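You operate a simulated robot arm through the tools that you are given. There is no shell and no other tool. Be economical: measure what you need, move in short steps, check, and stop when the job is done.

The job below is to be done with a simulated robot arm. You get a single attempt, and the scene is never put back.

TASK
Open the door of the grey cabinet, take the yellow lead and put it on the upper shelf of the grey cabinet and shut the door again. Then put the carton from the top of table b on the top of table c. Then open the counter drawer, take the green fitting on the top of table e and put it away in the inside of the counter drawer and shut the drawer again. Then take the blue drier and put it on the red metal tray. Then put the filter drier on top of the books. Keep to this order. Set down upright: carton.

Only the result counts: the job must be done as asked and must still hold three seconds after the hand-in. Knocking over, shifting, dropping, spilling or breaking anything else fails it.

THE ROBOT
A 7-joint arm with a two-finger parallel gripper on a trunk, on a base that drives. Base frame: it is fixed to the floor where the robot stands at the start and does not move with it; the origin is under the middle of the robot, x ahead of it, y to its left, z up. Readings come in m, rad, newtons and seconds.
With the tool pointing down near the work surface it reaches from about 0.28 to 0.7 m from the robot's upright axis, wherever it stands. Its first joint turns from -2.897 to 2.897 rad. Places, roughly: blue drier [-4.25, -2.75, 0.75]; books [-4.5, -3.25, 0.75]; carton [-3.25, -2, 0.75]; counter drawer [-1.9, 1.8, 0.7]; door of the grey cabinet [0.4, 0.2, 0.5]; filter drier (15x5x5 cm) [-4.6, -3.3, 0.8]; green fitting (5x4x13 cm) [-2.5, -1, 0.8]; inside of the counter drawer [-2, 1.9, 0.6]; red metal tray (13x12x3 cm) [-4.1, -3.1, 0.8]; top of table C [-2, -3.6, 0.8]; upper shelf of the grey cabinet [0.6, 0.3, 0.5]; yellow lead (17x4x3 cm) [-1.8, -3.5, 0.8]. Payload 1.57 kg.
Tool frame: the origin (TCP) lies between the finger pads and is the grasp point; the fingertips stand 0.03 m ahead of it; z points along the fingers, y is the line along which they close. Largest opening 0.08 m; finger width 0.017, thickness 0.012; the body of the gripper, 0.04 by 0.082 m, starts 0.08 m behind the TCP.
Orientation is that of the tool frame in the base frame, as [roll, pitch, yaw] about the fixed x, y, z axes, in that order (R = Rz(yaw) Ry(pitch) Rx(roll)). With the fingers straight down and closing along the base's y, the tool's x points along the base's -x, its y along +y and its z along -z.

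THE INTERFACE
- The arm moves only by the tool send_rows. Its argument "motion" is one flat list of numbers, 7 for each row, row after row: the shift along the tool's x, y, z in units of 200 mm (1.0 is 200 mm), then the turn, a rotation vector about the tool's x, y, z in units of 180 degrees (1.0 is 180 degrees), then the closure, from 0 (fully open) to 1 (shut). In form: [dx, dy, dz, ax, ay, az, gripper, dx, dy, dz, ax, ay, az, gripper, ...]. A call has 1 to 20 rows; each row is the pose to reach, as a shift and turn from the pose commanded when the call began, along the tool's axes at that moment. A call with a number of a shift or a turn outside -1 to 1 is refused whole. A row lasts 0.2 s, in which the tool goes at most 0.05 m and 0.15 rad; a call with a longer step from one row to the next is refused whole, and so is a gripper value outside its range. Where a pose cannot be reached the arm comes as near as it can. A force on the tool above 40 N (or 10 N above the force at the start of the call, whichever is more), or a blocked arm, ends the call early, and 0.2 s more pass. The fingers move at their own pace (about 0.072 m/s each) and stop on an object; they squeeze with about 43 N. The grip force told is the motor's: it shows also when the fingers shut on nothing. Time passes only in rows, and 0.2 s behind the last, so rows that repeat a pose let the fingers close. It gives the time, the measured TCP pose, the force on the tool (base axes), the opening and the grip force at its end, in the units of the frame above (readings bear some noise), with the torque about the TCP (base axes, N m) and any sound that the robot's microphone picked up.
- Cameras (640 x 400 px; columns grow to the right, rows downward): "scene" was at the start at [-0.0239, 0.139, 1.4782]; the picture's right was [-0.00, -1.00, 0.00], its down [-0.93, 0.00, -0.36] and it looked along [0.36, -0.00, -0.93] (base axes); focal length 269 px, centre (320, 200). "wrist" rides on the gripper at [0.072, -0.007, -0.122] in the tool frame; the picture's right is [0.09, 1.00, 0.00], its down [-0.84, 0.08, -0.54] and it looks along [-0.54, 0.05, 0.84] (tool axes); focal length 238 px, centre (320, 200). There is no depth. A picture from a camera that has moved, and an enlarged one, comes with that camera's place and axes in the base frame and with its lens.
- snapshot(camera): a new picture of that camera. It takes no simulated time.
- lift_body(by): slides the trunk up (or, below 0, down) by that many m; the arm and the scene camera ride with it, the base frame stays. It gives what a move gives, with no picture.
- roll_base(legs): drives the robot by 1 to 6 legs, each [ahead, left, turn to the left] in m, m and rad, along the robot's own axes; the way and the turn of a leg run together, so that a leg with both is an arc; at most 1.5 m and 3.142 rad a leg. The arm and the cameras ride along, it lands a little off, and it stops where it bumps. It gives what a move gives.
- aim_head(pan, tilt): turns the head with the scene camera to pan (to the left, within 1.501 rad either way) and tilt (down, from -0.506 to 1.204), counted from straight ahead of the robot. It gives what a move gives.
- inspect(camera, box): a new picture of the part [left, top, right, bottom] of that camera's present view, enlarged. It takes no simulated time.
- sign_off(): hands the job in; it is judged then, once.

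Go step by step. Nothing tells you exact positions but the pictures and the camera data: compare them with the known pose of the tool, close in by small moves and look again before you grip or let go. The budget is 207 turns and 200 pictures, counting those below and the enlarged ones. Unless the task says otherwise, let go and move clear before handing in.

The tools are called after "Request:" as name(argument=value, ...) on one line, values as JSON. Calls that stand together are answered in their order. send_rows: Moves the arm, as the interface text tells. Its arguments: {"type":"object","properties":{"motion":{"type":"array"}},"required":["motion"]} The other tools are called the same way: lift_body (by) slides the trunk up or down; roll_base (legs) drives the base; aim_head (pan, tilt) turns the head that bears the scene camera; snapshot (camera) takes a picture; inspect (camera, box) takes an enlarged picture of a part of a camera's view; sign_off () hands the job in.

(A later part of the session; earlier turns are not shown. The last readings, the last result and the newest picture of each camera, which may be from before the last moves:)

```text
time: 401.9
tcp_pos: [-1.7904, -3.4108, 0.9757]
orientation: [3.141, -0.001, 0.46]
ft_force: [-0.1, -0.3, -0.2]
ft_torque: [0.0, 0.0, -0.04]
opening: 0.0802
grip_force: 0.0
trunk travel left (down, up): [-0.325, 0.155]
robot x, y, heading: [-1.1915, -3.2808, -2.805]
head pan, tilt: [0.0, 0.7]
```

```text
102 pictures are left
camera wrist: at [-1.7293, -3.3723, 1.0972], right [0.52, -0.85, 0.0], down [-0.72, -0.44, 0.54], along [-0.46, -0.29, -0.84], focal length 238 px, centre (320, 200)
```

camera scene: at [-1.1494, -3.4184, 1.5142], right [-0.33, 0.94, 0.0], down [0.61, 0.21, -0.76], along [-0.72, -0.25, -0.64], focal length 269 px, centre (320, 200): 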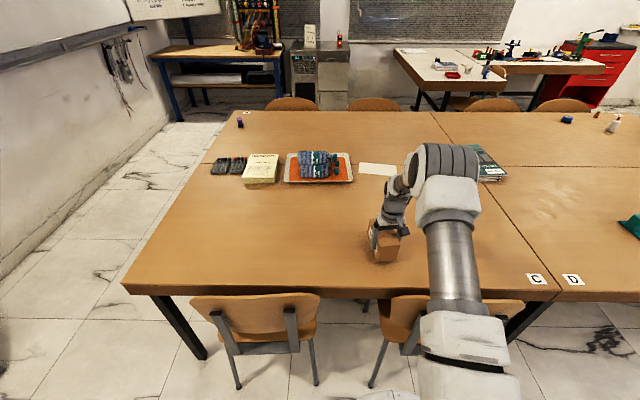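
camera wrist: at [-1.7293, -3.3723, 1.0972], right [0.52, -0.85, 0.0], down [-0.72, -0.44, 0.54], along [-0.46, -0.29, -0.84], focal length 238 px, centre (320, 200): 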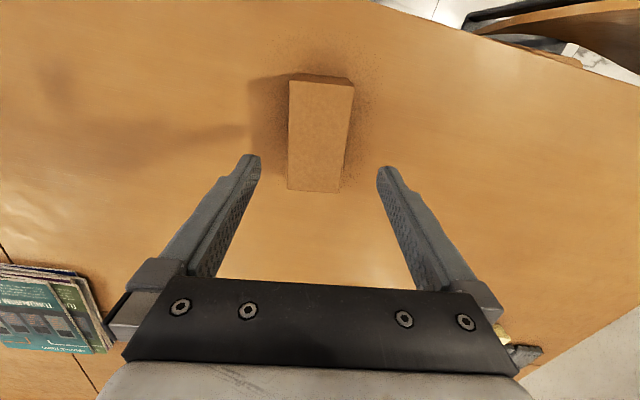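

The carton stands on table C. Next the counter drawer: I back off and slide along the aisle to the right, toward the counter on the far wall.

Request:
send_rows(motion=[0.2, 0, 0, 0, 0, 0, 0, 0.4, 0, 0, 0, 0, 0, 0, 0.6, 0, 0, 0, 0, 0, 0, 0.8, 0, 0, 0, 0, 0, 0, 1.0, 0, 0, 0, 0, 0, 0])

Request:
roll_base(legs=[[-0.22, 0, -0.02], [0, -1.4, 0], [0, -1.0, 0]])

Request:
aim_head(pan=-1.3, tilt=0.5)

Request:
snapshot(camera="scene")

```text
time: 403.1
tcp_pos: [-1.6092, -3.3253, 0.9775]
orientation: [3.141, 0.002, 0.461]
ft_force: [0.0, 0.5, -0.6]
ft_torque: [-0.02, 0.01, -0.02]
opening: 0.0799
grip_force: 0.1
trunk travel left (down, up): [-0.325, 0.155]
robot x, y, heading: [-1.194, -3.2816, -2.807]
head pan, tilt: [0.0, 0.7]
```

```text
time: 422.6
tcp_pos: [-2.0647, -0.9381, 0.9774]
orientation: [3.141, 0.002, 0.379]
ft_force: [0.3, -0.1, -0.3]
ft_torque: [0.02, -0.02, 0.01]
opening: 0.0801
grip_force: 0.1
trunk travel left (down, up): [-0.325, 0.155]
robot x, y, heading: [-1.6436, -0.9383, -2.889]
head pan, tilt: [0.0, 0.7]
```

```text
time: 424.0
tcp_pos: [-2.0636, -0.9401, 0.9771]
orientation: [-3.142, 0.002, 0.378]
ft_force: [0.0, 0.5, -0.1]
ft_torque: [-0.02, 0.01, -0.02]
opening: 0.0798
grip_force: 0.1
trunk travel left (down, up): [-0.325, 0.155]
robot x, y, heading: [-1.6413, -0.9324, -2.894]
head pan, tilt: [-1.3, 0.499]
```

```text
101 pictures are left
camera scene: at [-1.5765, -0.9724, 1.5319], right [0.87, 0.5, 0.0], down [0.24, -0.41, -0.88], along [-0.44, 0.76, -0.48], focal length 269 px, centre (320, 200)
```

scene: 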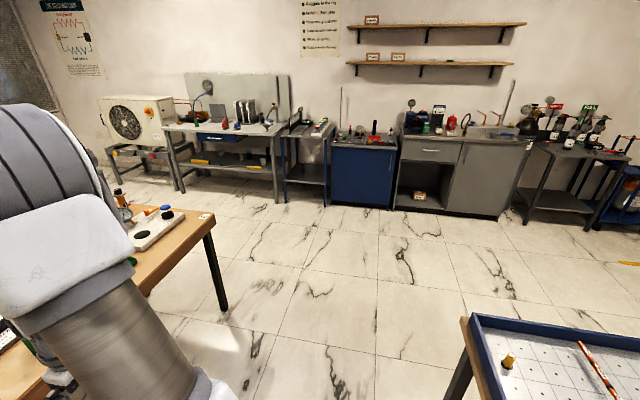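

The drawer (grey front with handle) is at the top-left of the grey counter. I slide to the open area, turn to face it, and look.

Request:
roll_base(legs=[[0, -0.95, 0], [0, -0.75, 0], [0, 0, -1.508], [0, -0.45, 0]])

Request:
aim_head(pan=0, tilt=0.75)

Request:
snapshot(camera="scene")

Request:
snapshot(camera="wrist")

```text
time: 445.4
tcp_pos: [-1.6988, 1.2869, 0.9774]
orientation: [-3.141, 0.001, -1.08]
ft_force: [-0.2, 0.1, 0.8]
ft_torque: [-0.01, 0.02, -0.03]
opening: 0.08
grip_force: 0.0
trunk travel left (down, up): [-0.325, 0.155]
robot x, y, heading: [-1.6474, 0.8704, 1.936]
head pan, tilt: [-1.3, 0.499]
```

```text
time: 446.9
tcp_pos: [-1.7, 1.2874, 0.9775]
orientation: [-3.141, 0.002, -1.079]
ft_force: [-0.2, -0.4, -0.1]
ft_torque: [0.0, -0.02, 0.0]
opening: 0.0802
grip_force: 0.0
trunk travel left (down, up): [-0.325, 0.155]
robot x, y, heading: [-1.6494, 0.872, 1.933]
head pan, tilt: [0.0, 0.75]
```

```text
100 pictures are left
camera scene: at [-1.7771, 0.8212, 1.5099], right [0.93, 0.36, 0.0], down [0.24, -0.64, -0.73], along [-0.26, 0.68, -0.68], focal length 269 px, centre (320, 200)
```

scene: 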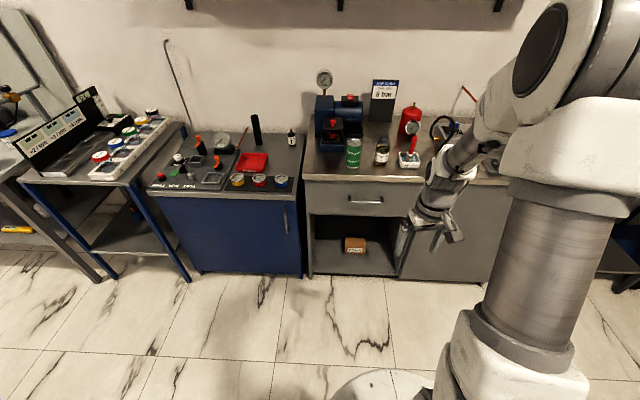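

```text
99 pictures are left
camera wrist: at [-1.6592, 1.2273, 1.0991], right [-0.83, -0.55, 0.0], down [-0.46, 0.7, 0.54], along [-0.3, 0.45, -0.84], focal length 238 px, centre (320, 200)
```

wrist: 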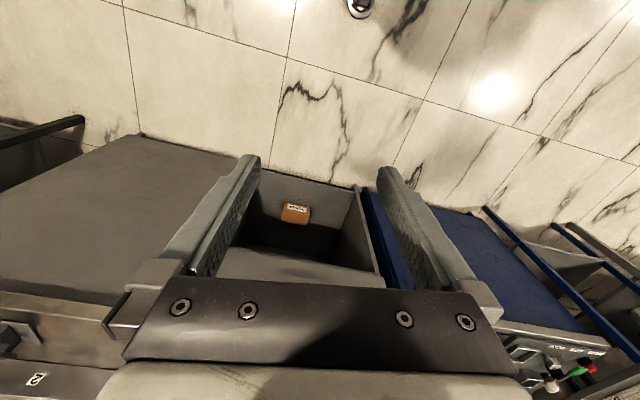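

The drawer's bar handle is around (-1.89, 1.67, 0.73). I turn the gripper to point horizontally at it with fingers closing vertically.

Request:
send_rows(motion=[0, 0, 0, 0, 0, -0.0444, 0, 0, 0, 0, 0, 0, -0.0887, 0, 0, 0, 0, 0, 0, -0.1331, 0, 0, 0, 0, 0, 0, -0.1775, 0, 0, 0, 0, 0, 0, -0.2219, 0, 0, 0, 0, 0, 0, -0.2662, 0, 0, 0, 0, 0, 0, -0.3106, 0, 0, 0, 0, 0, 0, -0.355, 0, 0, 0, 0, 0, 0, -0.3993, 0, 0, 0, 0, 0, 0, -0.4437, 0])

Request:
send_rows(motion=[0, 0, 0.1, 0.0446, 0, 0, 0, 0, 0, 0.2, 0.0891, 0, 0, 0, 0, 0, 0.3, 0.1337, 0, 0, 0, 0, 0, 0.4, 0.1782, 0, 0, 0, 0, 0, 0.5, 0.2228, 0, 0, 0, 0, 0, 0.6, 0.2674, 0, 0, 0, 0, 0, 0.7, 0.3119, 0, 0, 0, 0, 0, 0.8, 0.3565, 0, 0, 0, 0, 0, 0.9, 0.401, 0, 0, 0, 0, 0, 1.0, 0.4456, 0, 0, 0])

Request:
snapshot(camera="scene")

Request:
snapshot(camera="wrist")

```text
time: 449.1
tcp_pos: [-1.6981, 1.2878, 0.9787]
orientation: [3.14, -0.001, 0.315]
ft_force: [-0.1, -0.3, 0.5]
ft_torque: [-0.02, 0.01, 0.01]
opening: 0.08
grip_force: 0.0
trunk travel left (down, up): [-0.325, 0.155]
robot x, y, heading: [-1.645, 0.8702, 1.936]
head pan, tilt: [0.0, 0.75]
```

```text
time: 451.3
tcp_pos: [-1.7041, 1.2954, 0.7831]
orientation: [-1.713, 0.001, 0.318]
ft_force: [0.0, -0.2, -0.3]
ft_torque: [0.04, -0.02, -0.02]
opening: 0.08
grip_force: 0.1
trunk travel left (down, up): [-0.325, 0.155]
robot x, y, heading: [-1.6428, 0.8685, 1.936]
head pan, tilt: [0.0, 0.75]
```

```text
98 pictures are left
camera scene: at [-1.776, 0.821, 1.5101], right [0.93, 0.36, 0.0], down [0.24, -0.64, -0.73], along [-0.26, 0.68, -0.68], focal length 269 px, centre (320, 200)
```

scene: 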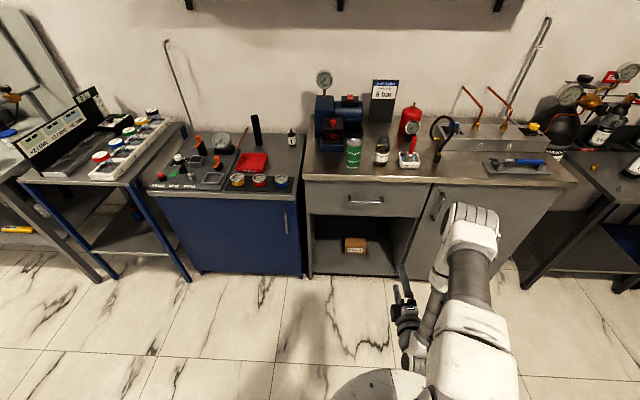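

```text
97 pictures are left
camera wrist: at [-1.5982, 1.2042, 0.8072], right [0.13, -0.11, -0.99], down [-0.63, -0.78, 0.0], along [-0.77, 0.62, -0.17], focal length 238 px, centre (320, 200)
```

wrist: 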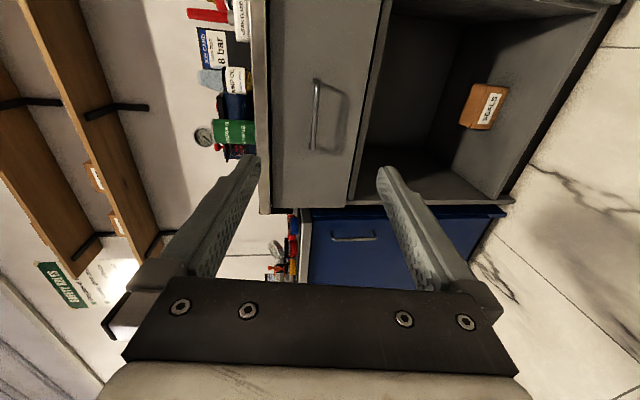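

Handle triangulated at (-1.886, 1.677, 0.726). I lower the tool, drive forward 0.33 m and look.

Request:
send_rows(motion=[0, 0.14, 0.02, 0, 0, 0, 0, 0, 0.282, 0.04, 0, 0, 0, 0])

Request:
roll_base(legs=[[0.33, 0.035, 0]])

Request:
snapshot(camera="wrist")

Request:
inspect(camera="scene", box=[280, 150, 440, 250])

```text
time: 451.9
tcp_pos: [-1.7017, 1.2968, 0.7281]
orientation: [-1.715, -0.004, 0.314]
ft_force: [-0.6, 0.7, -0.1]
ft_torque: [-0.03, -0.01, 0.0]
opening: 0.08
grip_force: 0.1
trunk travel left (down, up): [-0.325, 0.155]
robot x, y, heading: [-1.6464, 0.8674, 1.93]
head pan, tilt: [0.0, 0.75]
```

```text
time: 454.7
tcp_pos: [-1.8521, 1.5992, 0.7258]
orientation: [-1.715, -0.002, 0.313]
ft_force: [0.2, -0.6, -0.4]
ft_torque: [0.02, 0.04, 0.01]
opening: 0.0798
grip_force: 0.1
trunk travel left (down, up): [-0.325, 0.155]
robot x, y, heading: [-1.7965, 1.1694, 1.935]
head pan, tilt: [0.0, 0.75]
```

```text
96 pictures are left
camera wrist: at [-1.7473, 1.5069, 0.7507], right [0.13, -0.11, -0.99], down [-0.63, -0.78, 0.0], along [-0.77, 0.62, -0.17], focal length 238 px, centre (320, 200)
```

wrist: 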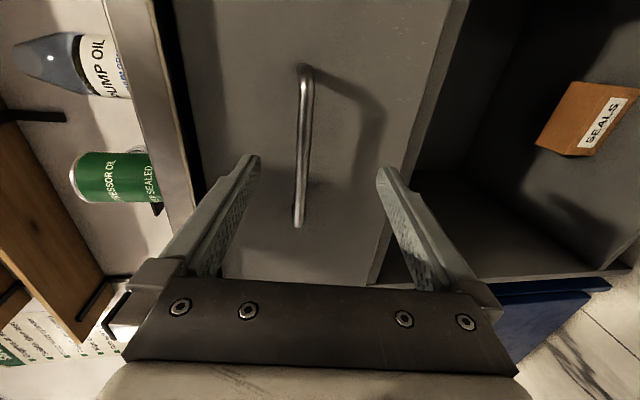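

```text
4.00 times, centred on (360, 200) of scene
camera zoom: at [-1.9292, 1.1235, 1.5099], right [0.94, 0.35, 0.0], down [0.24, -0.64, -0.73], along [-0.26, 0.68, -0.68], focal length 1076 px, centre (160, 200)
```

zoom: 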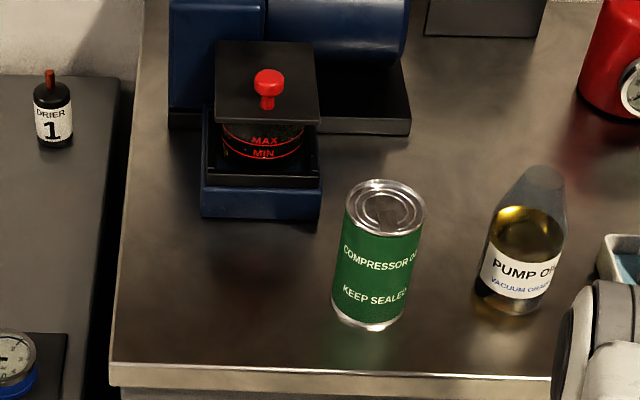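

The bar sits between the fingers' planes. I advance 6.5 cm with the arm and close.

Request:
send_rows(motion=[0, -0.06, 0.1, 0, 0, 0, 0, 0, -0.085, 0.2, 0, 0, 0, 0, 0, -0.09, 0.3, 0, 0, 0, 0])

Request:
snapshot(camera="wrist")

```text
time: 455.5
tcp_pos: [-1.8711, 1.657, 0.7358]
orientation: [-1.714, -0.004, 0.311]
ft_force: [-0.7, 0.4, 0.2]
ft_torque: [0.0, -0.01, -0.01]
opening: 0.0799
grip_force: 0.1
trunk travel left (down, up): [-0.325, 0.155]
robot x, y, heading: [-1.798, 1.1692, 1.936]
head pan, tilt: [0.0, 0.75]
```

```text
94 pictures are left
camera wrist: at [-1.7658, 1.5649, 0.7597], right [0.13, -0.11, -0.99], down [-0.63, -0.78, 0.0], along [-0.77, 0.62, -0.17], focal length 238 px, centre (320, 200)
```

wrist: 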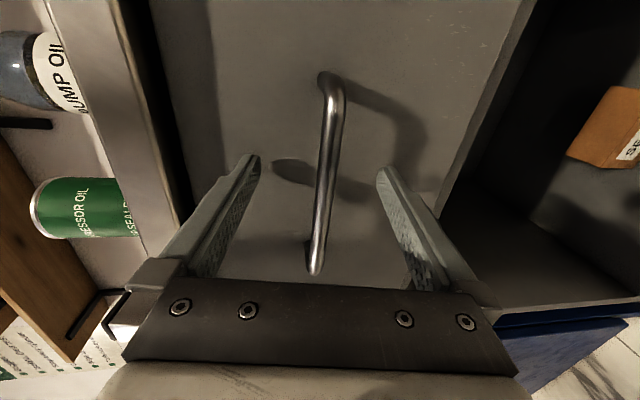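

Request:
send_rows(motion=[0, 0.02, 0.07, 0, 0, 0, 0, 0, 0.025, 0.13, 0, 0, 0, 0, 0, 0.025, 0.13, 0, 0, 0, 1, 0, 0.025, 0.13, 0, 0, 0, 1, 0, 0.025, 0.13, 0, 0, 0, 1, 0, 0.025, 0.13, 0, 0, 0, 1, 0, 0.025, 0.13, 0, 0, 0, 1])

Request:
snapshot(camera="wrist")

```text
time: 455.9
tcp_pos: [-1.8731, 1.6639, 0.731]
orientation: [-1.709, -0.004, 0.31]
ft_force: [3.7, -14.7, 11.3]
ft_torque: [1.0, 0.24, 0.14]
opening: 0.0799
grip_force: 0.1
trunk travel left (down, up): [-0.325, 0.155]
robot x, y, heading: [-1.7935, 1.1737, 1.93]
head pan, tilt: [0.0, 0.75]
stopped in row 2: the force on the tool passed its limit at 52 N (the readings are from after the stop); the commanded pose is now the measured one
```

```text
93 pictures are left
camera wrist: at [-1.7685, 1.5732, 0.7547], right [0.13, -0.1, -0.99], down [-0.63, -0.78, 0.0], along [-0.77, 0.62, -0.17], focal length 238 px, centre (320, 200)
```

wrist: 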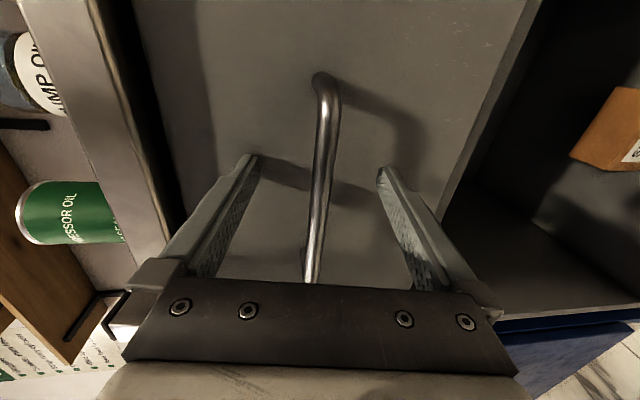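

The fingertips touch the drawer front with the bar between them. I back 3 mm and close on it.

Request:
send_rows(motion=[0, 0, -0.015, 0, 0, 0, 0, 0, 0, -0.015, 0, 0, 0, 1, 0, 0, -0.015, 0, 0, 0, 1, 0, 0, -0.015, 0, 0, 0, 1, 0, 0, -0.015, 0, 0, 0, 1, 0, 0, -0.015, 0, 0, 0, 1])

Request:
snapshot(camera="wrist")

```text
time: 457.3
tcp_pos: [-1.8733, 1.6635, 0.7319]
orientation: [-1.715, -0.002, 0.312]
ft_force: [-0.2, 1.5, 0.6]
ft_torque: [-0.04, 0.09, 0.03]
opening: 0.0119
grip_force: 28.6
trunk travel left (down, up): [-0.325, 0.155]
robot x, y, heading: [-1.798, 1.1732, 1.931]
head pan, tilt: [0.0, 0.75]
```

```text
92 pictures are left
camera wrist: at [-1.7682, 1.5723, 0.7548], right [0.13, -0.11, -0.99], down [-0.63, -0.78, 0.0], along [-0.77, 0.62, -0.17], focal length 238 px, centre (320, 200)
```

wrist: 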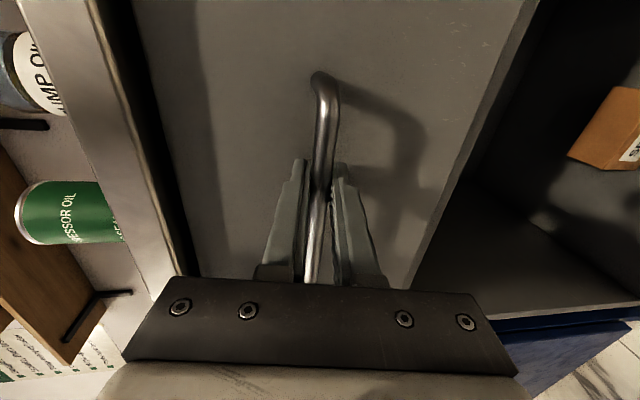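

Bar gripped. I pull the drawer straight out by 20 cm with the arm.

Request:
send_rows(motion=[0, 0.018, -0.124, 0, 0, 0, 1, 0, 0.036, -0.2475, 0, 0, 0, 1, 0, 0.053, -0.371, 0, 0, 0, 1, 0, 0.071, -0.495, 0, 0, 0, 1, 0, 0.089, -0.619, 0, 0, 0, 1, 0, 0.107, -0.7425, 0, 0, 0, 1, 0, 0.124, -0.866, 0, 0, 0, 1, 0, 0.142, -0.99, 0, 0, 0, 1])

Request:
snapshot(camera="scene")

```text
time: 458.2
tcp_pos: [-1.8519, 1.5995, 0.7306]
orientation: [-1.706, -0.007, 0.314]
ft_force: [0.4, -2.2, -16.4]
ft_torque: [-0.08, 0.19, -0.66]
opening: 0.0119
grip_force: 29.5
trunk travel left (down, up): [-0.325, 0.155]
robot x, y, heading: [-1.7977, 1.177, 1.933]
head pan, tilt: [0.0, 0.75]
stopped in row 4: the force on the tool passed its limit at 57 N (the readings are from after the stop); the commanded pose is now the measured one
```

```text
91 pictures are left
camera scene: at [-1.929, 1.1238, 1.5094], right [0.94, 0.35, 0.0], down [0.24, -0.64, -0.73], along [-0.26, 0.68, -0.68], focal length 269 px, centre (320, 200)
```

scene: 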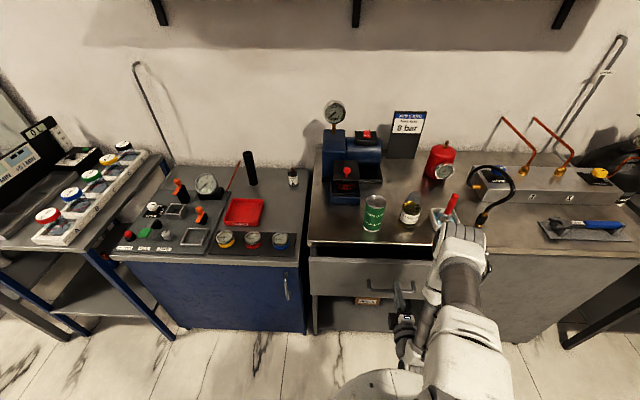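

The drawer slid out ~6.5 cm. I continue pulling, more slowly.

Request:
send_rows(motion=[0, 0.01, -0.07, 0, 0, 0, 1, 0, 0.02, -0.14, 0, 0, 0, 1, 0, 0.03, -0.21, 0, 0, 0, 1, 0, 0.04, -0.28, 0, 0, 0, 1, 0, 0.05, -0.35, 0, 0, 0, 1, 0, 0.06, -0.42, 0, 0, 0, 1, 0, 0.07, -0.49, 0, 0, 0, 1, 0, 0.08, -0.56, 0, 0, 0, 1, 0, 0.09, -0.63, 0, 0, 0, 1, 0, 0.1, -0.7, 0, 0, 0, 1])

Request:
snapshot(camera="scene")

```text
time: 458.6
tcp_pos: [-1.8521, 1.5991, 0.7297]
orientation: [-1.706, -0.01, 0.314]
ft_force: [1.3, -1.0, -19.4]
ft_torque: [-0.19, 0.31, -0.22]
opening: 0.0117
grip_force: 28.9
trunk travel left (down, up): [-0.325, 0.155]
robot x, y, heading: [-1.7937, 1.1707, 1.932]
head pan, tilt: [0.0, 0.75]
stopped in row 1: the force on the tool passed its limit at 50 N (the readings are from after the stop); the commanded pose is now the measured one
```

```text
90 pictures are left
camera scene: at [-1.9289, 1.124, 1.5099], right [0.94, 0.35, 0.0], down [0.24, -0.64, -0.73], along [-0.26, 0.68, -0.68], focal length 269 px, centre (320, 200)
```

scene: 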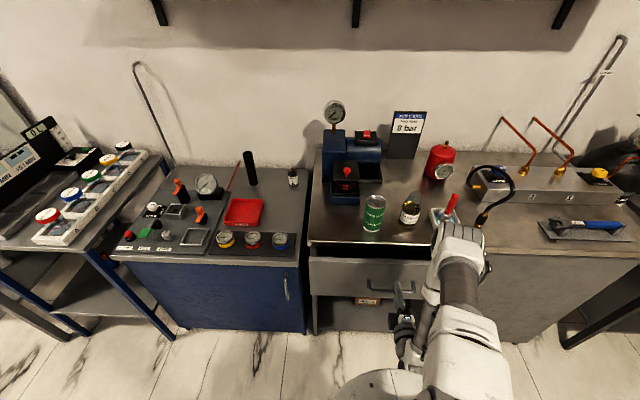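

Request:
send_rows(motion=[0, 0.02, 0, 0, 0, 0, 1, 0, 0.03, 0, 0, 0, 0, 1])

Request:
roll_base(legs=[[-0.08, 0, 0]])

Request:
snapshot(camera="scene")

```text
time: 459.1
tcp_pos: [-1.8519, 1.599, 0.7297]
orientation: [-1.69, -0.009, 0.314]
ft_force: [-5.3, -0.1, 23.5]
ft_torque: [-0.08, 0.34, -0.35]
opening: 0.0119
grip_force: 29.1
trunk travel left (down, up): [-0.325, 0.155]
robot x, y, heading: [-1.7934, 1.172, 1.934]
head pan, tilt: [0.0, 0.75]
```

```text
time: 460.2
tcp_pos: [-1.8396, 1.5604, 0.7313]
orientation: [-1.684, -0.005, 0.318]
ft_force: [-0.7, 0.2, 3.2]
ft_torque: [-0.02, 0.23, -0.17]
opening: 0.0118
grip_force: 29.3
trunk travel left (down, up): [-0.325, 0.155]
robot x, y, heading: [-1.7852, 1.1313, 1.934]
head pan, tilt: [0.0, 0.75]
stopped in leg 1: the force on the tool passed its limit at 40 N (the readings are from after the stop); the commanded pose is now the measured one
```

```text
89 pictures are left
camera scene: at [-1.9141, 1.0831, 1.5096], right [0.93, 0.36, 0.0], down [0.24, -0.64, -0.73], along [-0.26, 0.68, -0.68], focal length 269 px, centre (320, 200)
```

scene: 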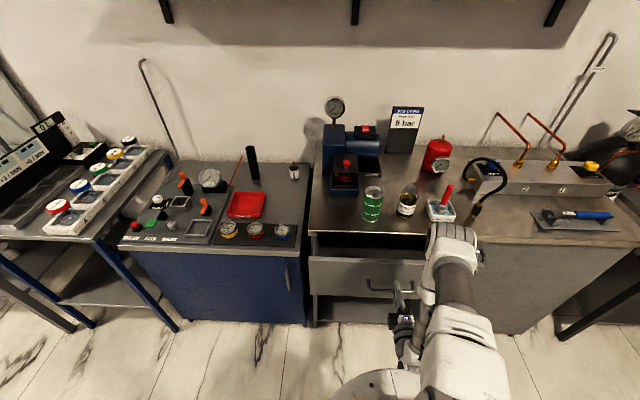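

Pulling with the base works. I repeat.

Request:
roll_base(legs=[[-0.1, 0.005, 0]])

Request:
roll_base(legs=[[-0.1, 0.005, 0]])

Request:
snapshot(camera="scene")

```text
time: 461.5
tcp_pos: [-1.8075, 1.4651, 0.7306]
orientation: [-1.687, -0.006, 0.316]
ft_force: [-0.5, -1.4, 5.5]
ft_torque: [-0.13, 0.26, 0.51]
opening: 0.0118
grip_force: 29.4
trunk travel left (down, up): [-0.325, 0.155]
robot x, y, heading: [-1.7563, 1.0396, 1.934]
head pan, tilt: [0.0, 0.75]
```

```text
time: 462.8
tcp_pos: [-1.7752, 1.3686, 0.7299]
orientation: [-1.687, -0.008, 0.316]
ft_force: [4.6, 0.9, 3.9]
ft_torque: [-0.11, 0.27, 0.44]
opening: 0.0116
grip_force: 29.3
trunk travel left (down, up): [-0.325, 0.155]
robot x, y, heading: [-1.7202, 0.9397, 1.931]
head pan, tilt: [0.0, 0.75]
```

```text
88 pictures are left
camera scene: at [-1.8519, 0.8919, 1.51], right [0.94, 0.35, 0.0], down [0.24, -0.64, -0.73], along [-0.26, 0.68, -0.68], focal length 269 px, centre (320, 200)
```

scene: 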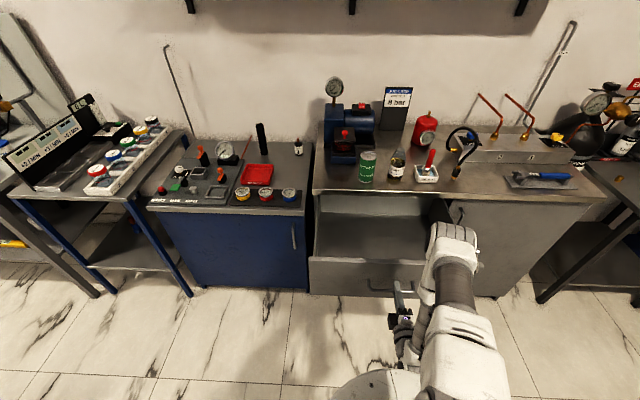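

The drawer is about 31 cm open and its inside is visible. I release the bar and back away.

Request:
send_rows(motion=[0, 0, 0, 0, 0, 0, 0, 0, 0, 0, 0, 0, 0, 0, 0, 0, 0, 0, 0, 0, 0, 0, 0, -0.1, 0, 0, 0, 0, 0, 0, -0.25, 0, 0, 0, 0, 0, 0, -0.4, 0, 0, 0, 0])

Request:
roll_base(legs=[[-0.1, 0.0, -0.045]])

Request:
aim_head(pan=0, tilt=0.9)

Request:
snapshot(camera="scene")

```text
time: 464.1
tcp_pos: [-1.7751, 1.3698, 0.7651]
orientation: [-1.553, -0.025, 0.312]
ft_force: [3.1, 0.3, -22.9]
ft_torque: [-0.17, 0.07, -0.35]
opening: 0.0801
grip_force: 0.2
trunk travel left (down, up): [-0.325, 0.155]
robot x, y, heading: [-1.7205, 0.9421, 1.933]
head pan, tilt: [0.0, 0.75]
stopped in row 6: the force on the tool passed its limit at 67 N (the readings are from after the stop); the commanded pose is now the measured one
```

```text
time: 465.0
tcp_pos: [-1.7659, 1.3541, 0.7636]
orientation: [-1.557, -0.024, 0.311]
ft_force: [0.4, 0.3, -8.1]
ft_torque: [-0.18, -0.02, -0.09]
opening: 0.0801
grip_force: 0.0
trunk travel left (down, up): [-0.325, 0.155]
robot x, y, heading: [-1.7158, 0.9217, 1.925]
head pan, tilt: [0.0, 0.75]
stopped in leg 1: the force on the tool passed its limit at 121 N (the readings are from after the stop); the commanded pose is now the measured one
```

```text
time: 465.7
tcp_pos: [-1.7666, 1.3542, 0.764]
orientation: [-1.554, -0.024, 0.309]
ft_force: [1.8, -1.3, -10.6]
ft_torque: [-0.23, 0.02, 0.04]
opening: 0.08
grip_force: 0.1
trunk travel left (down, up): [-0.325, 0.155]
robot x, y, heading: [-1.718, 0.9225, 1.919]
head pan, tilt: [0.0, 0.901]
```

```text
87 pictures are left
camera scene: at [-1.844, 0.8703, 1.498], right [0.94, 0.35, 0.0], down [0.27, -0.73, -0.62], along [-0.22, 0.58, -0.78], focal length 269 px, centre (320, 200)
```

scene: 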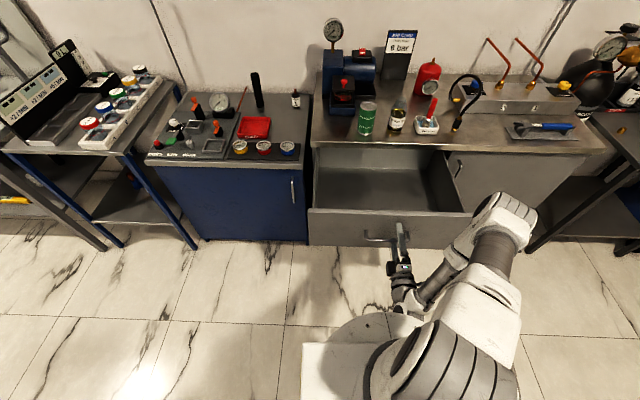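

The arm couldn't retract further itself and drifted up against the bar. I lower it to centre the bar between the fingers, then back off with the base.

Request:
send_rows(motion=[0, 0.05, 0, 0, 0, 0, 0, 0, 0.1, 0, 0, 0, 0, 0, 0, 0.16, 0, 0, 0, 0, 0])

Request:
snapshot(camera="wrist")

```text
time: 466.5
tcp_pos: [-1.7668, 1.3539, 0.7317]
orientation: [-1.552, -0.023, 0.307]
ft_force: [0.3, 0.3, 0.4]
ft_torque: [0.01, 0.0, 0.0]
opening: 0.0799
grip_force: 0.1
trunk travel left (down, up): [-0.325, 0.155]
robot x, y, heading: [-1.7154, 0.9221, 1.923]
head pan, tilt: [0.0, 0.901]
```

```text
86 pictures are left
camera wrist: at [-1.6616, 1.2595, 0.7374], right [0.1, 0.05, -0.99], down [-0.63, -0.77, -0.11], along [-0.77, 0.64, -0.05], focal length 238 px, centre (320, 200)
```

wrist: 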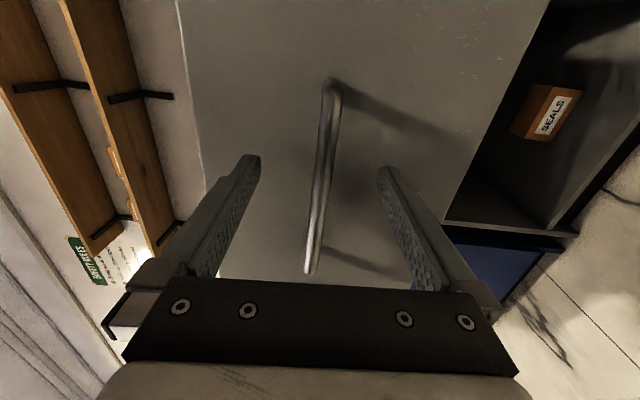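

Free around the bar. I back off with the base.

Request:
roll_base(legs=[[-0.2, 0.0, -0.035]])

Request:
snapshot(camera="scene")

```text
time: 468.4
tcp_pos: [-1.6866, 1.1671, 0.7316]
orientation: [-1.552, -0.025, 0.277]
ft_force: [-0.5, 0.5, 0.1]
ft_torque: [0.01, 0.01, 0.01]
opening: 0.0799
grip_force: 0.1
trunk travel left (down, up): [-0.325, 0.155]
robot x, y, heading: [-1.6483, 0.7316, 1.894]
head pan, tilt: [0.0, 0.901]
```

```text
85 pictures are left
camera scene: at [-1.7793, 0.6857, 1.498], right [0.95, 0.32, 0.0], down [0.25, -0.74, -0.62], along [-0.2, 0.59, -0.78], focal length 269 px, centre (320, 200)
```

scene: 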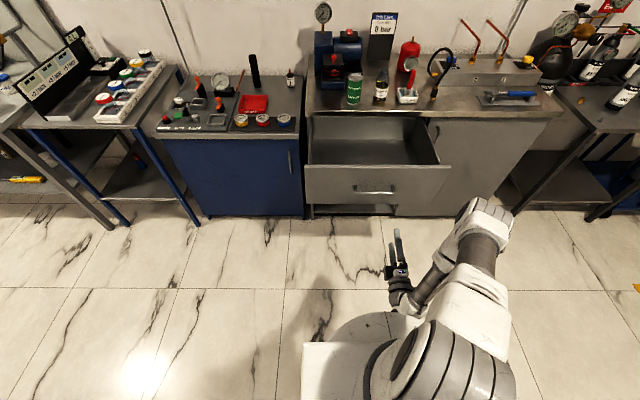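

The drawer stands open: inside spans about u −1.5…−1.0, just behind the front at v≈1.93. I bring the tool back to point down and head for the green fitting on table E.

Request:
send_rows(motion=[0, -0.08, 0, -0.0422, 0, 0, 0, 0, -0.16, 0, -0.0844, 0, 0, 0, 0, -0.24, 0, -0.1266, 0, 0, 0, 0, -0.32, 0, -0.1688, 0, 0, 0, 0, -0.4, 0, -0.211, 0, 0, 0, 0, -0.48, 0, -0.2532, 0, 0, 0, 0, -0.56, 0, -0.2954, 0, 0, 0, 0, -0.64, 0, -0.3376, 0, 0, 0, 0, -0.72, 0, -0.3798, 0, 0, 0, 0, -0.8, 0, -0.422, 0, 0, 0, 0, -0.9, 0, -0.4642, 0, 0, 0, 0, -1.0, 0, -0.506, 0, 0, 0])

Request:
roll_base(legs=[[-0.2, 0.55, 0], [0, 0, 1.563], [0, 1.1, 0]])

Request:
aim_head(pan=0, tilt=0.7)

Request:
snapshot(camera="scene")

```text
time: 471.0
tcp_pos: [-1.6887, 1.1625, 0.9305]
orientation: [-3.141, -0.024, 0.278]
ft_force: [-0.9, 0.3, -0.1]
ft_torque: [-0.01, 0.02, -0.01]
opening: 0.0799
grip_force: 0.1
trunk travel left (down, up): [-0.325, 0.155]
robot x, y, heading: [-1.6487, 0.7345, 1.89]
head pan, tilt: [0.0, 0.901]
```

```text
time: 489.1
tcp_pos: [-2.219, -0.7263, 0.932]
orientation: [3.141, -0.023, 1.797]
ft_force: [-0.7, 0.5, -0.3]
ft_torque: [-0.02, 0.04, 0.01]
opening: 0.0798
grip_force: 0.0
trunk travel left (down, up): [-0.325, 0.155]
robot x, y, heading: [-1.7917, -0.7061, -2.873]
head pan, tilt: [0.0, 0.901]
```

```text
time: 489.8
tcp_pos: [-2.2191, -0.7261, 0.9299]
orientation: [-3.14, -0.024, 1.799]
ft_force: [-0.4, -0.1, 0.5]
ft_torque: [0.01, -0.01, -0.01]
opening: 0.0796
grip_force: 0.0
trunk travel left (down, up): [-0.325, 0.155]
robot x, y, heading: [-1.7861, -0.706, -2.868]
head pan, tilt: [0.0, 0.7]
```

```text
84 pictures are left
camera scene: at [-1.7564, -0.8435, 1.5141], right [-0.27, 0.96, 0.0], down [0.62, 0.17, -0.76], along [-0.74, -0.21, -0.64], focal length 269 px, centre (320, 200)
```

scene: 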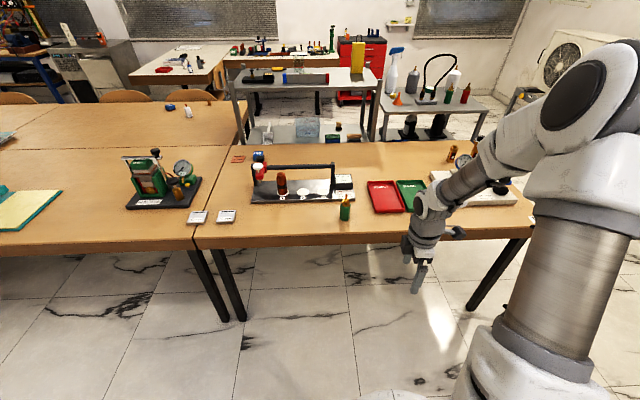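

The green fitting stands at about (-2.557, -0.965). I drive 0.18 m nearer and move over it with the wrist camera.

Request:
roll_base(legs=[[0.18, 0, 0.03]])

Request:
snapshot(camera="wrist")

Request:
inspect(camera="scene", box=[240, 160, 480, 310])

```text
time: 491.6
tcp_pos: [-2.3907, -0.787, 0.9302]
orientation: [3.141, -0.023, 1.822]
ft_force: [0.2, 0.2, 0.8]
ft_torque: [-0.02, -0.01, -0.01]
opening: 0.0801
grip_force: 0.0
trunk travel left (down, up): [-0.325, 0.155]
robot x, y, heading: [-1.959, -0.7545, -2.846]
head pan, tilt: [0.0, 0.7]
```

```text
83 pictures are left
camera wrist: at [-2.4151, -0.722, 1.0545], right [0.94, 0.34, 0.0], down [0.29, -0.8, 0.52], along [0.18, -0.49, -0.85], focal length 238 px, centre (320, 200)
```

wrist: 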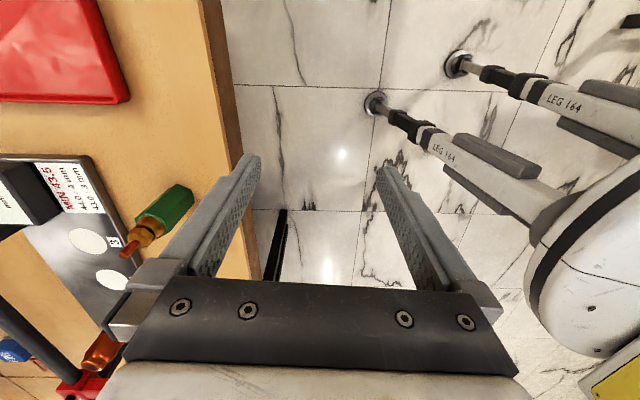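

```text
2.67 times, centred on (360, 235) of scene
camera zoom: at [-1.9265, -0.8934, 1.5141], right [-0.29, 0.96, 0.0], down [0.62, 0.19, -0.76], along [-0.73, -0.22, -0.64], focal length 717 px, centre (213, 107)
```

zoom: 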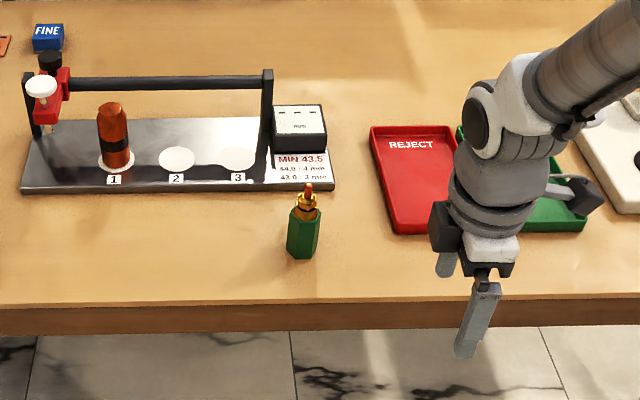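

I rotate the gripper 90° (to close sideways, clear of the fixture) and raise slightly, then look.

Request:
send_rows(motion=[0, 0, -0.05, 0, 0, 0.0436, 0, 0, 0, -0.1, 0, 0, 0.0873, 0, 0, 0, -0.15, 0, 0, 0.1309, 0, 0, 0, -0.2, 0, 0, 0.1745, 0, 0, 0, -0.2, 0, 0, 0.2182, 0, 0, 0, -0.2, 0, 0, 0.2618, 0, 0, 0, -0.2, 0, 0, 0.3055, 0, 0, 0, -0.2, 0, 0, 0.3491, 0, 0, 0, -0.2, 0, 0, 0.3927, 0, 0, 0, -0.2, 0, 0, 0.4364, 0, 0, 0, -0.2, 0, 0, 0.48, 0])

Request:
snapshot(camera="wrist")

```text
time: 494.0
tcp_pos: [-2.3908, -0.7882, 0.971]
orientation: [-3.119, -0.003, 0.311]
ft_force: [0.0, -0.3, 0.4]
ft_torque: [0.0, 0.03, 0.01]
opening: 0.0802
grip_force: 0.1
trunk travel left (down, up): [-0.325, 0.155]
robot x, y, heading: [-1.9625, -0.7556, -2.846]
head pan, tilt: [0.0, 0.7]
```

```text
81 pictures are left
camera wrist: at [-2.3239, -0.7628, 1.093], right [0.39, -0.92, -0.02], down [-0.77, -0.34, 0.54], along [-0.5, -0.19, -0.84], focal length 238 px, centre (320, 200)
```

wrist: 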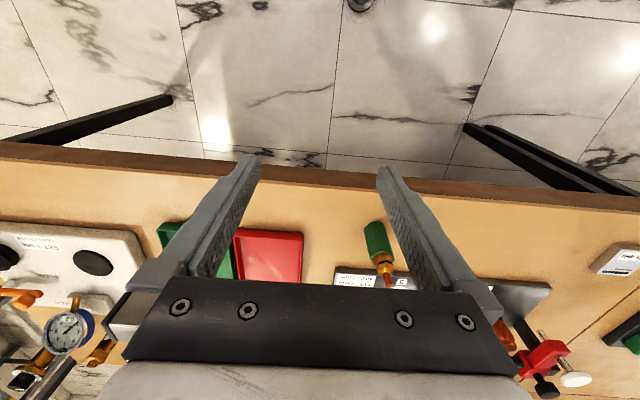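

Fitting located at (-2.552, -0.965), top z≈0.87. I move above it.

Request:
send_rows(motion=[-0.167, 0.1, 0, 0, 0, 0, 0, -0.333, 0.2, 0, 0, 0, 0, 0, -0.5, 0.3, 0, 0, 0, 0, 0, -0.667, 0.4, 0, 0, 0, 0, 0, -0.833, 0.5, 0, 0, 0, 0, 0, -1.0, 0.595, 0, 0, 0, 0, 0])

Request:
snapshot(camera="wrist")

```text
time: 495.4
tcp_pos: [-2.5442, -0.9613, 0.9695]
orientation: [-3.117, -0.001, 0.315]
ft_force: [-1.0, -0.8, 1.0]
ft_torque: [-0.01, -0.01, 0.02]
opening: 0.0801
grip_force: 0.0
trunk travel left (down, up): [-0.325, 0.155]
robot x, y, heading: [-1.9638, -0.7563, -2.845]
head pan, tilt: [0.0, 0.7]
```

```text
80 pictures are left
camera wrist: at [-2.4762, -0.936, 1.0913], right [0.4, -0.92, -0.02], down [-0.77, -0.34, 0.54], along [-0.5, -0.19, -0.84], focal length 238 px, centre (320, 200)
```

wrist: 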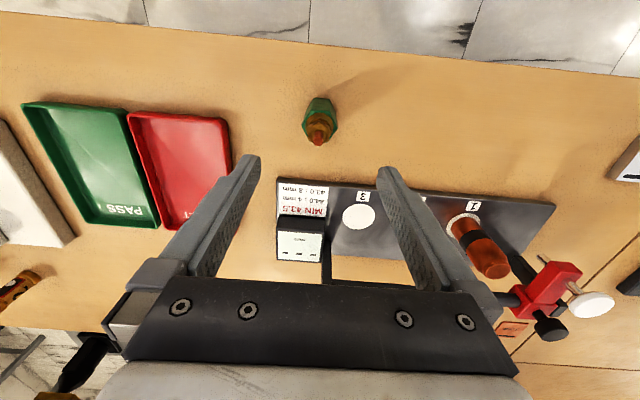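

Centred. I descend to z≈0.80 and close on the body.

Request:
send_rows(motion=[0, -0.02, 0.2, 0, 0, 0, 0, 0, -0.02, 0.4, 0, 0, 0, 0, 0, -0.02, 0.6, 0, 0, 0, 0, 0, -0.02, 0.75, 0, 0, 0, 0, 0, -0.02, 0.84, 0, 0, 0, 0, 0, -0.02, 0.84, 0, 0, 0, 1, 0, -0.02, 0.84, 0, 0, 0, 1, 0, -0.02, 0.84, 0, 0, 0, 1, 0, -0.02, 0.84, 0, 0, 0, 1])

Request:
snapshot(camera="wrist")

```text
time: 497.4
tcp_pos: [-2.5448, -0.9533, 0.7974]
orientation: [-3.118, -0.004, 0.316]
ft_force: [-0.7, -0.2, -0.7]
ft_torque: [0.06, 0.01, 0.0]
opening: 0.0406
grip_force: 43.1
trunk travel left (down, up): [-0.325, 0.155]
robot x, y, heading: [-1.9647, -0.7554, -2.84]
head pan, tilt: [0.0, 0.7]
```

```text
79 pictures are left
camera wrist: at [-2.4782, -0.928, 0.9198], right [0.39, -0.92, -0.02], down [-0.77, -0.34, 0.54], along [-0.5, -0.19, -0.84], focal length 238 px, centre (320, 200)
```

wrist: 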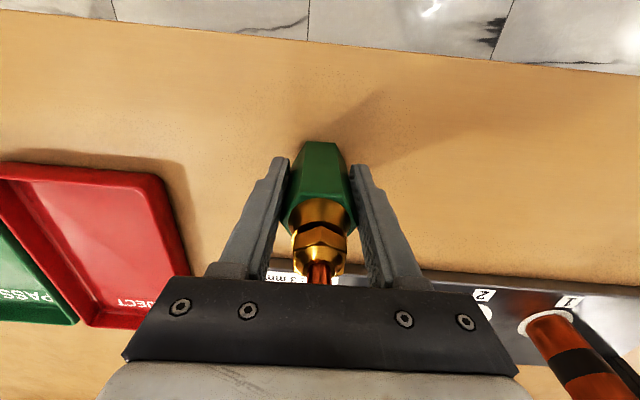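

The fitting is held. I lift, back off and return to the drawer along the same path.

Request:
send_rows(motion=[0, 0, -0.15, 0, 0, 0, 1, 0, 0, -0.35, 0, 0, 0, 1, 0, 0, -0.55, 0, 0, 0, 1, 0, 0, -0.75, 0, 0, 0, 1, 0, 0, -0.95, 0, 0, 0, 1, 0.2, 0, -0.95, 0, 0, 0, 1, 0.4, 0, -0.95, 0, 0, 0, 1, 0.6, 0, -0.95, 0, 0, 0, 1])

Request:
roll_base(legs=[[-0.18, 0, 0.02], [0, -1.2, 0], [0, 0, -1.555]])

Request:
snapshot(camera="scene")

```text
time: 499.2
tcp_pos: [-2.4286, -0.9229, 0.9898]
orientation: [-3.118, -0.003, 0.315]
ft_force: [-0.6, -0.6, -3.6]
ft_torque: [-0.02, 0.0, 0.01]
opening: 0.0409
grip_force: 43.2
trunk travel left (down, up): [-0.325, 0.155]
robot x, y, heading: [-1.9628, -0.7562, -2.848]
head pan, tilt: [0.0, 0.7]
```

```text
time: 515.4
tcp_pos: [-2.357, 0.9489, 0.9911]
orientation: [-3.118, -0.001, -1.247]
ft_force: [0.4, -0.4, -3.7]
ft_torque: [-0.05, -0.03, -0.03]
opening: 0.0362
grip_force: 42.5
trunk travel left (down, up): [-0.325, 0.155]
robot x, y, heading: [-2.1864, 0.4851, 1.871]
head pan, tilt: [0.0, 0.7]
```

```text
78 pictures are left
camera scene: at [-2.3214, 0.4458, 1.5141], right [0.95, 0.3, 0.0], down [0.19, -0.61, -0.76], along [-0.23, 0.73, -0.64], focal length 269 px, centre (320, 200)
```

scene: 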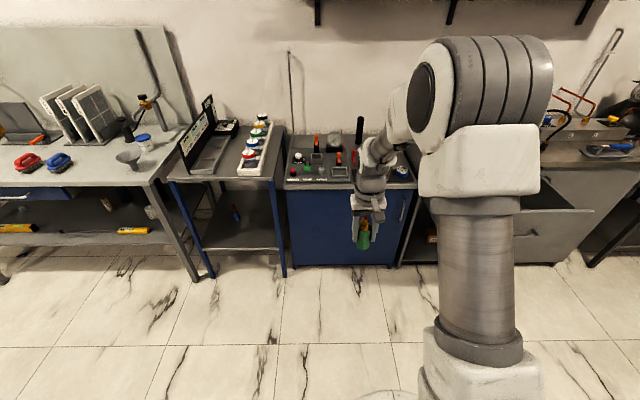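

Request:
roll_base(legs=[[0, -0.677, 0.01], [0.32, 0, 0]])

Request:
aim_head(pan=0, tilt=0.95)

Request:
snapshot(camera="scene")

Request:
snapshot(camera="wrist")

```text
time: 523.2
tcp_pos: [-1.8203, 1.4615, 0.9894]
orientation: [-3.117, -0.002, -1.24]
ft_force: [-0.2, 0.2, -3.8]
ft_torque: [-0.01, -0.05, 0.02]
opening: 0.0361
grip_force: 42.6
trunk travel left (down, up): [-0.325, 0.155]
robot x, y, heading: [-1.6431, 0.997, 1.891]
head pan, tilt: [0.0, 0.7]
```

```text
time: 523.9
tcp_pos: [-1.8194, 1.4609, 0.9891]
orientation: [-3.117, -0.002, -1.238]
ft_force: [-0.3, -0.7, -3.1]
ft_torque: [-0.03, -0.05, 0.02]
opening: 0.0361
grip_force: 43.0
trunk travel left (down, up): [-0.325, 0.155]
robot x, y, heading: [-1.6474, 0.996, 1.884]
head pan, tilt: [0.0, 0.949]
```

```text
77 pictures are left
camera scene: at [-1.7758, 0.9473, 1.4944], right [0.95, 0.31, 0.0], down [0.25, -0.77, -0.58], along [-0.18, 0.55, -0.81], focal length 269 px, centre (320, 200)
```

scene: 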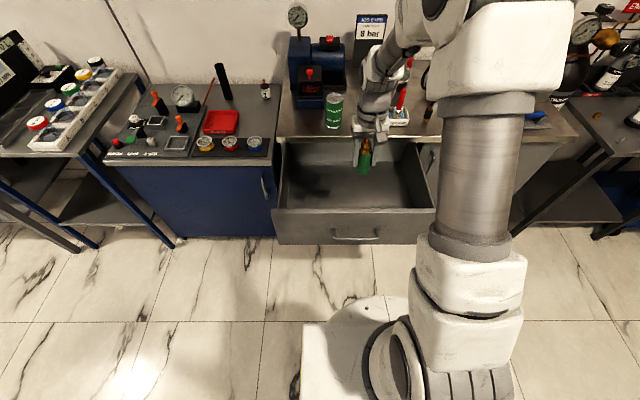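

```text
76 pictures are left
camera wrist: at [-1.7927, 1.395, 1.1118], right [-0.91, -0.41, -0.02], down [-0.36, 0.76, 0.54], along [-0.2, 0.5, -0.84], focal length 238 px, centre (320, 200)
```

wrist: 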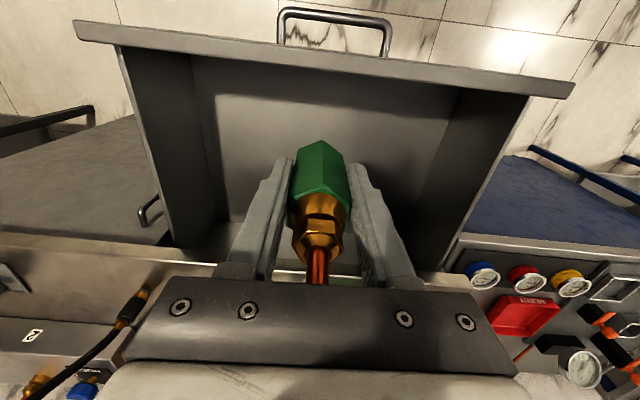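

The fitting hangs over the open drawer. I move 9 cm further in and lower to just inside.

Request:
send_rows(motion=[-0.15, 0, 0, 0, 0, 0, 1, -0.3, 0, 0, 0, 0, 0, 1, -0.42, 0, 0.1, 0, 0, 0, 1, -0.42, 0, 0.3, 0, 0, 0, 1, -0.42, 0, 0.5, 0, 0, 0, 1, -0.42, 0, 0.7, 0, 0, 0, 1, -0.42, 0, 0.9, 0, 0, 0, 1, -0.42, 0, 1.0, 0, 0, 0, 1])

Request:
send_rows(motion=[0, 0, 0.15, 0, 0, 0, 1, 0, 0, 0.3, 0, 0, 0, 1, 0, 0, 0.38, 0, 0, 0, 1])

Request:
snapshot(camera="wrist")

Request:
snapshot(camera="scene")

```text
time: 525.7
tcp_pos: [-1.8432, 1.5449, 0.7904]
orientation: [-3.119, -0.002, -1.238]
ft_force: [0.5, -0.5, -4.0]
ft_torque: [-0.06, -0.02, 0.01]
opening: 0.0359
grip_force: 43.3
trunk travel left (down, up): [-0.325, 0.155]
robot x, y, heading: [-1.6443, 0.9945, 1.883]
head pan, tilt: [0.0, 0.949]
```

```text
time: 526.5
tcp_pos: [-1.8412, 1.5441, 0.7121]
orientation: [-3.118, -0.001, -1.237]
ft_force: [-0.1, -0.3, -2.9]
ft_torque: [-0.05, 0.01, 0.0]
opening: 0.0359
grip_force: 42.6
trunk travel left (down, up): [-0.325, 0.155]
robot x, y, heading: [-1.6446, 0.9964, 1.887]
head pan, tilt: [0.0, 0.949]
```

```text
75 pictures are left
camera wrist: at [-1.8144, 1.4784, 0.8341], right [-0.91, -0.41, -0.02], down [-0.36, 0.76, 0.54], along [-0.2, 0.5, -0.84], focal length 238 px, centre (320, 200)
```

wrist: 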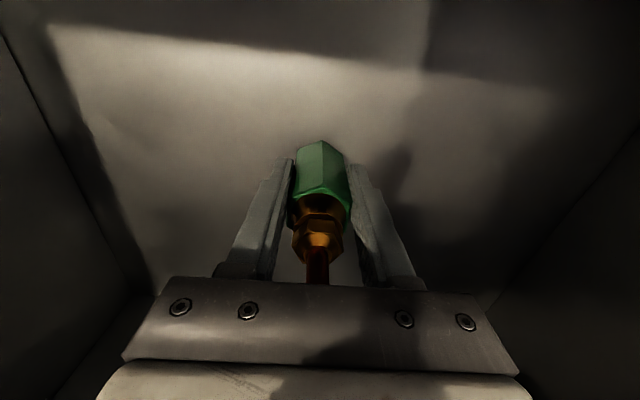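

```text
74 pictures are left
camera scene: at [-1.7758, 0.9473, 1.4944], right [0.95, 0.31, 0.0], down [0.25, -0.77, -0.58], along [-0.18, 0.55, -0.81], focal length 269 px, centre (320, 200)
```

scene: 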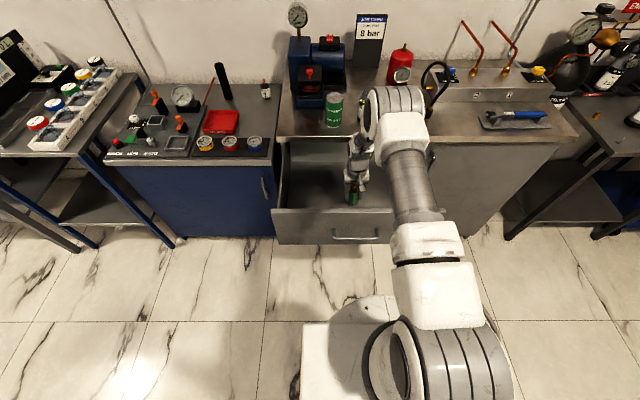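

Inside the drawer; I lower in 1 cm steps until the fitting touches the bottom.

Request:
send_rows(motion=[0, 0, 0.04, 0, 0, 0, 1, 0, 0, 0.08, 0, 0, 0, 1, 0, 0, 0.12, 0, 0, 0, 1, 0, 0, 0.16, 0, 0, 0, 1, 0, 0, 0.2, 0, 0, 0, 1, 0, 0, 0.24, 0, 0, 0, 1, 0, 0, 0.28, 0, 0, 0, 1, 0, 0, 0.32, 0, 0, 0, 1, 0, 0, 0.36, 0, 0, 0, 1, 0, 0, 0.4, 0, 0, 0, 1])

Request:
snapshot(camera="wrist")

```text
time: 527.8
tcp_pos: [-1.8412, 1.55, 0.6798]
orientation: [-3.118, 0.014, -1.239]
ft_force: [-0.3, 2.2, 14.5]
ft_torque: [-0.04, 0.28, -0.02]
opening: 0.0355
grip_force: 42.6
trunk travel left (down, up): [-0.325, 0.155]
robot x, y, heading: [-1.642, 1.0008, 1.888]
head pan, tilt: [0.0, 0.949]
stopped in row 6: the force on the tool passed its limit at 48 N (the readings are from after the stop); the commanded pose is now the measured one
```

```text
73 pictures are left
camera wrist: at [-1.8144, 1.4814, 0.8001], right [-0.91, -0.41, -0.02], down [-0.35, 0.76, 0.55], along [-0.21, 0.51, -0.83], focal length 238 px, centre (320, 200)
```

wrist: 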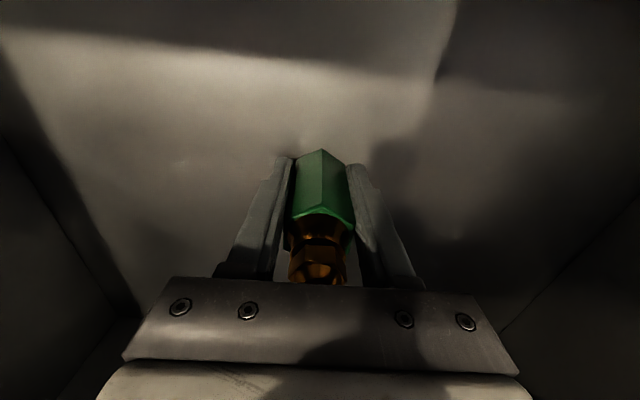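

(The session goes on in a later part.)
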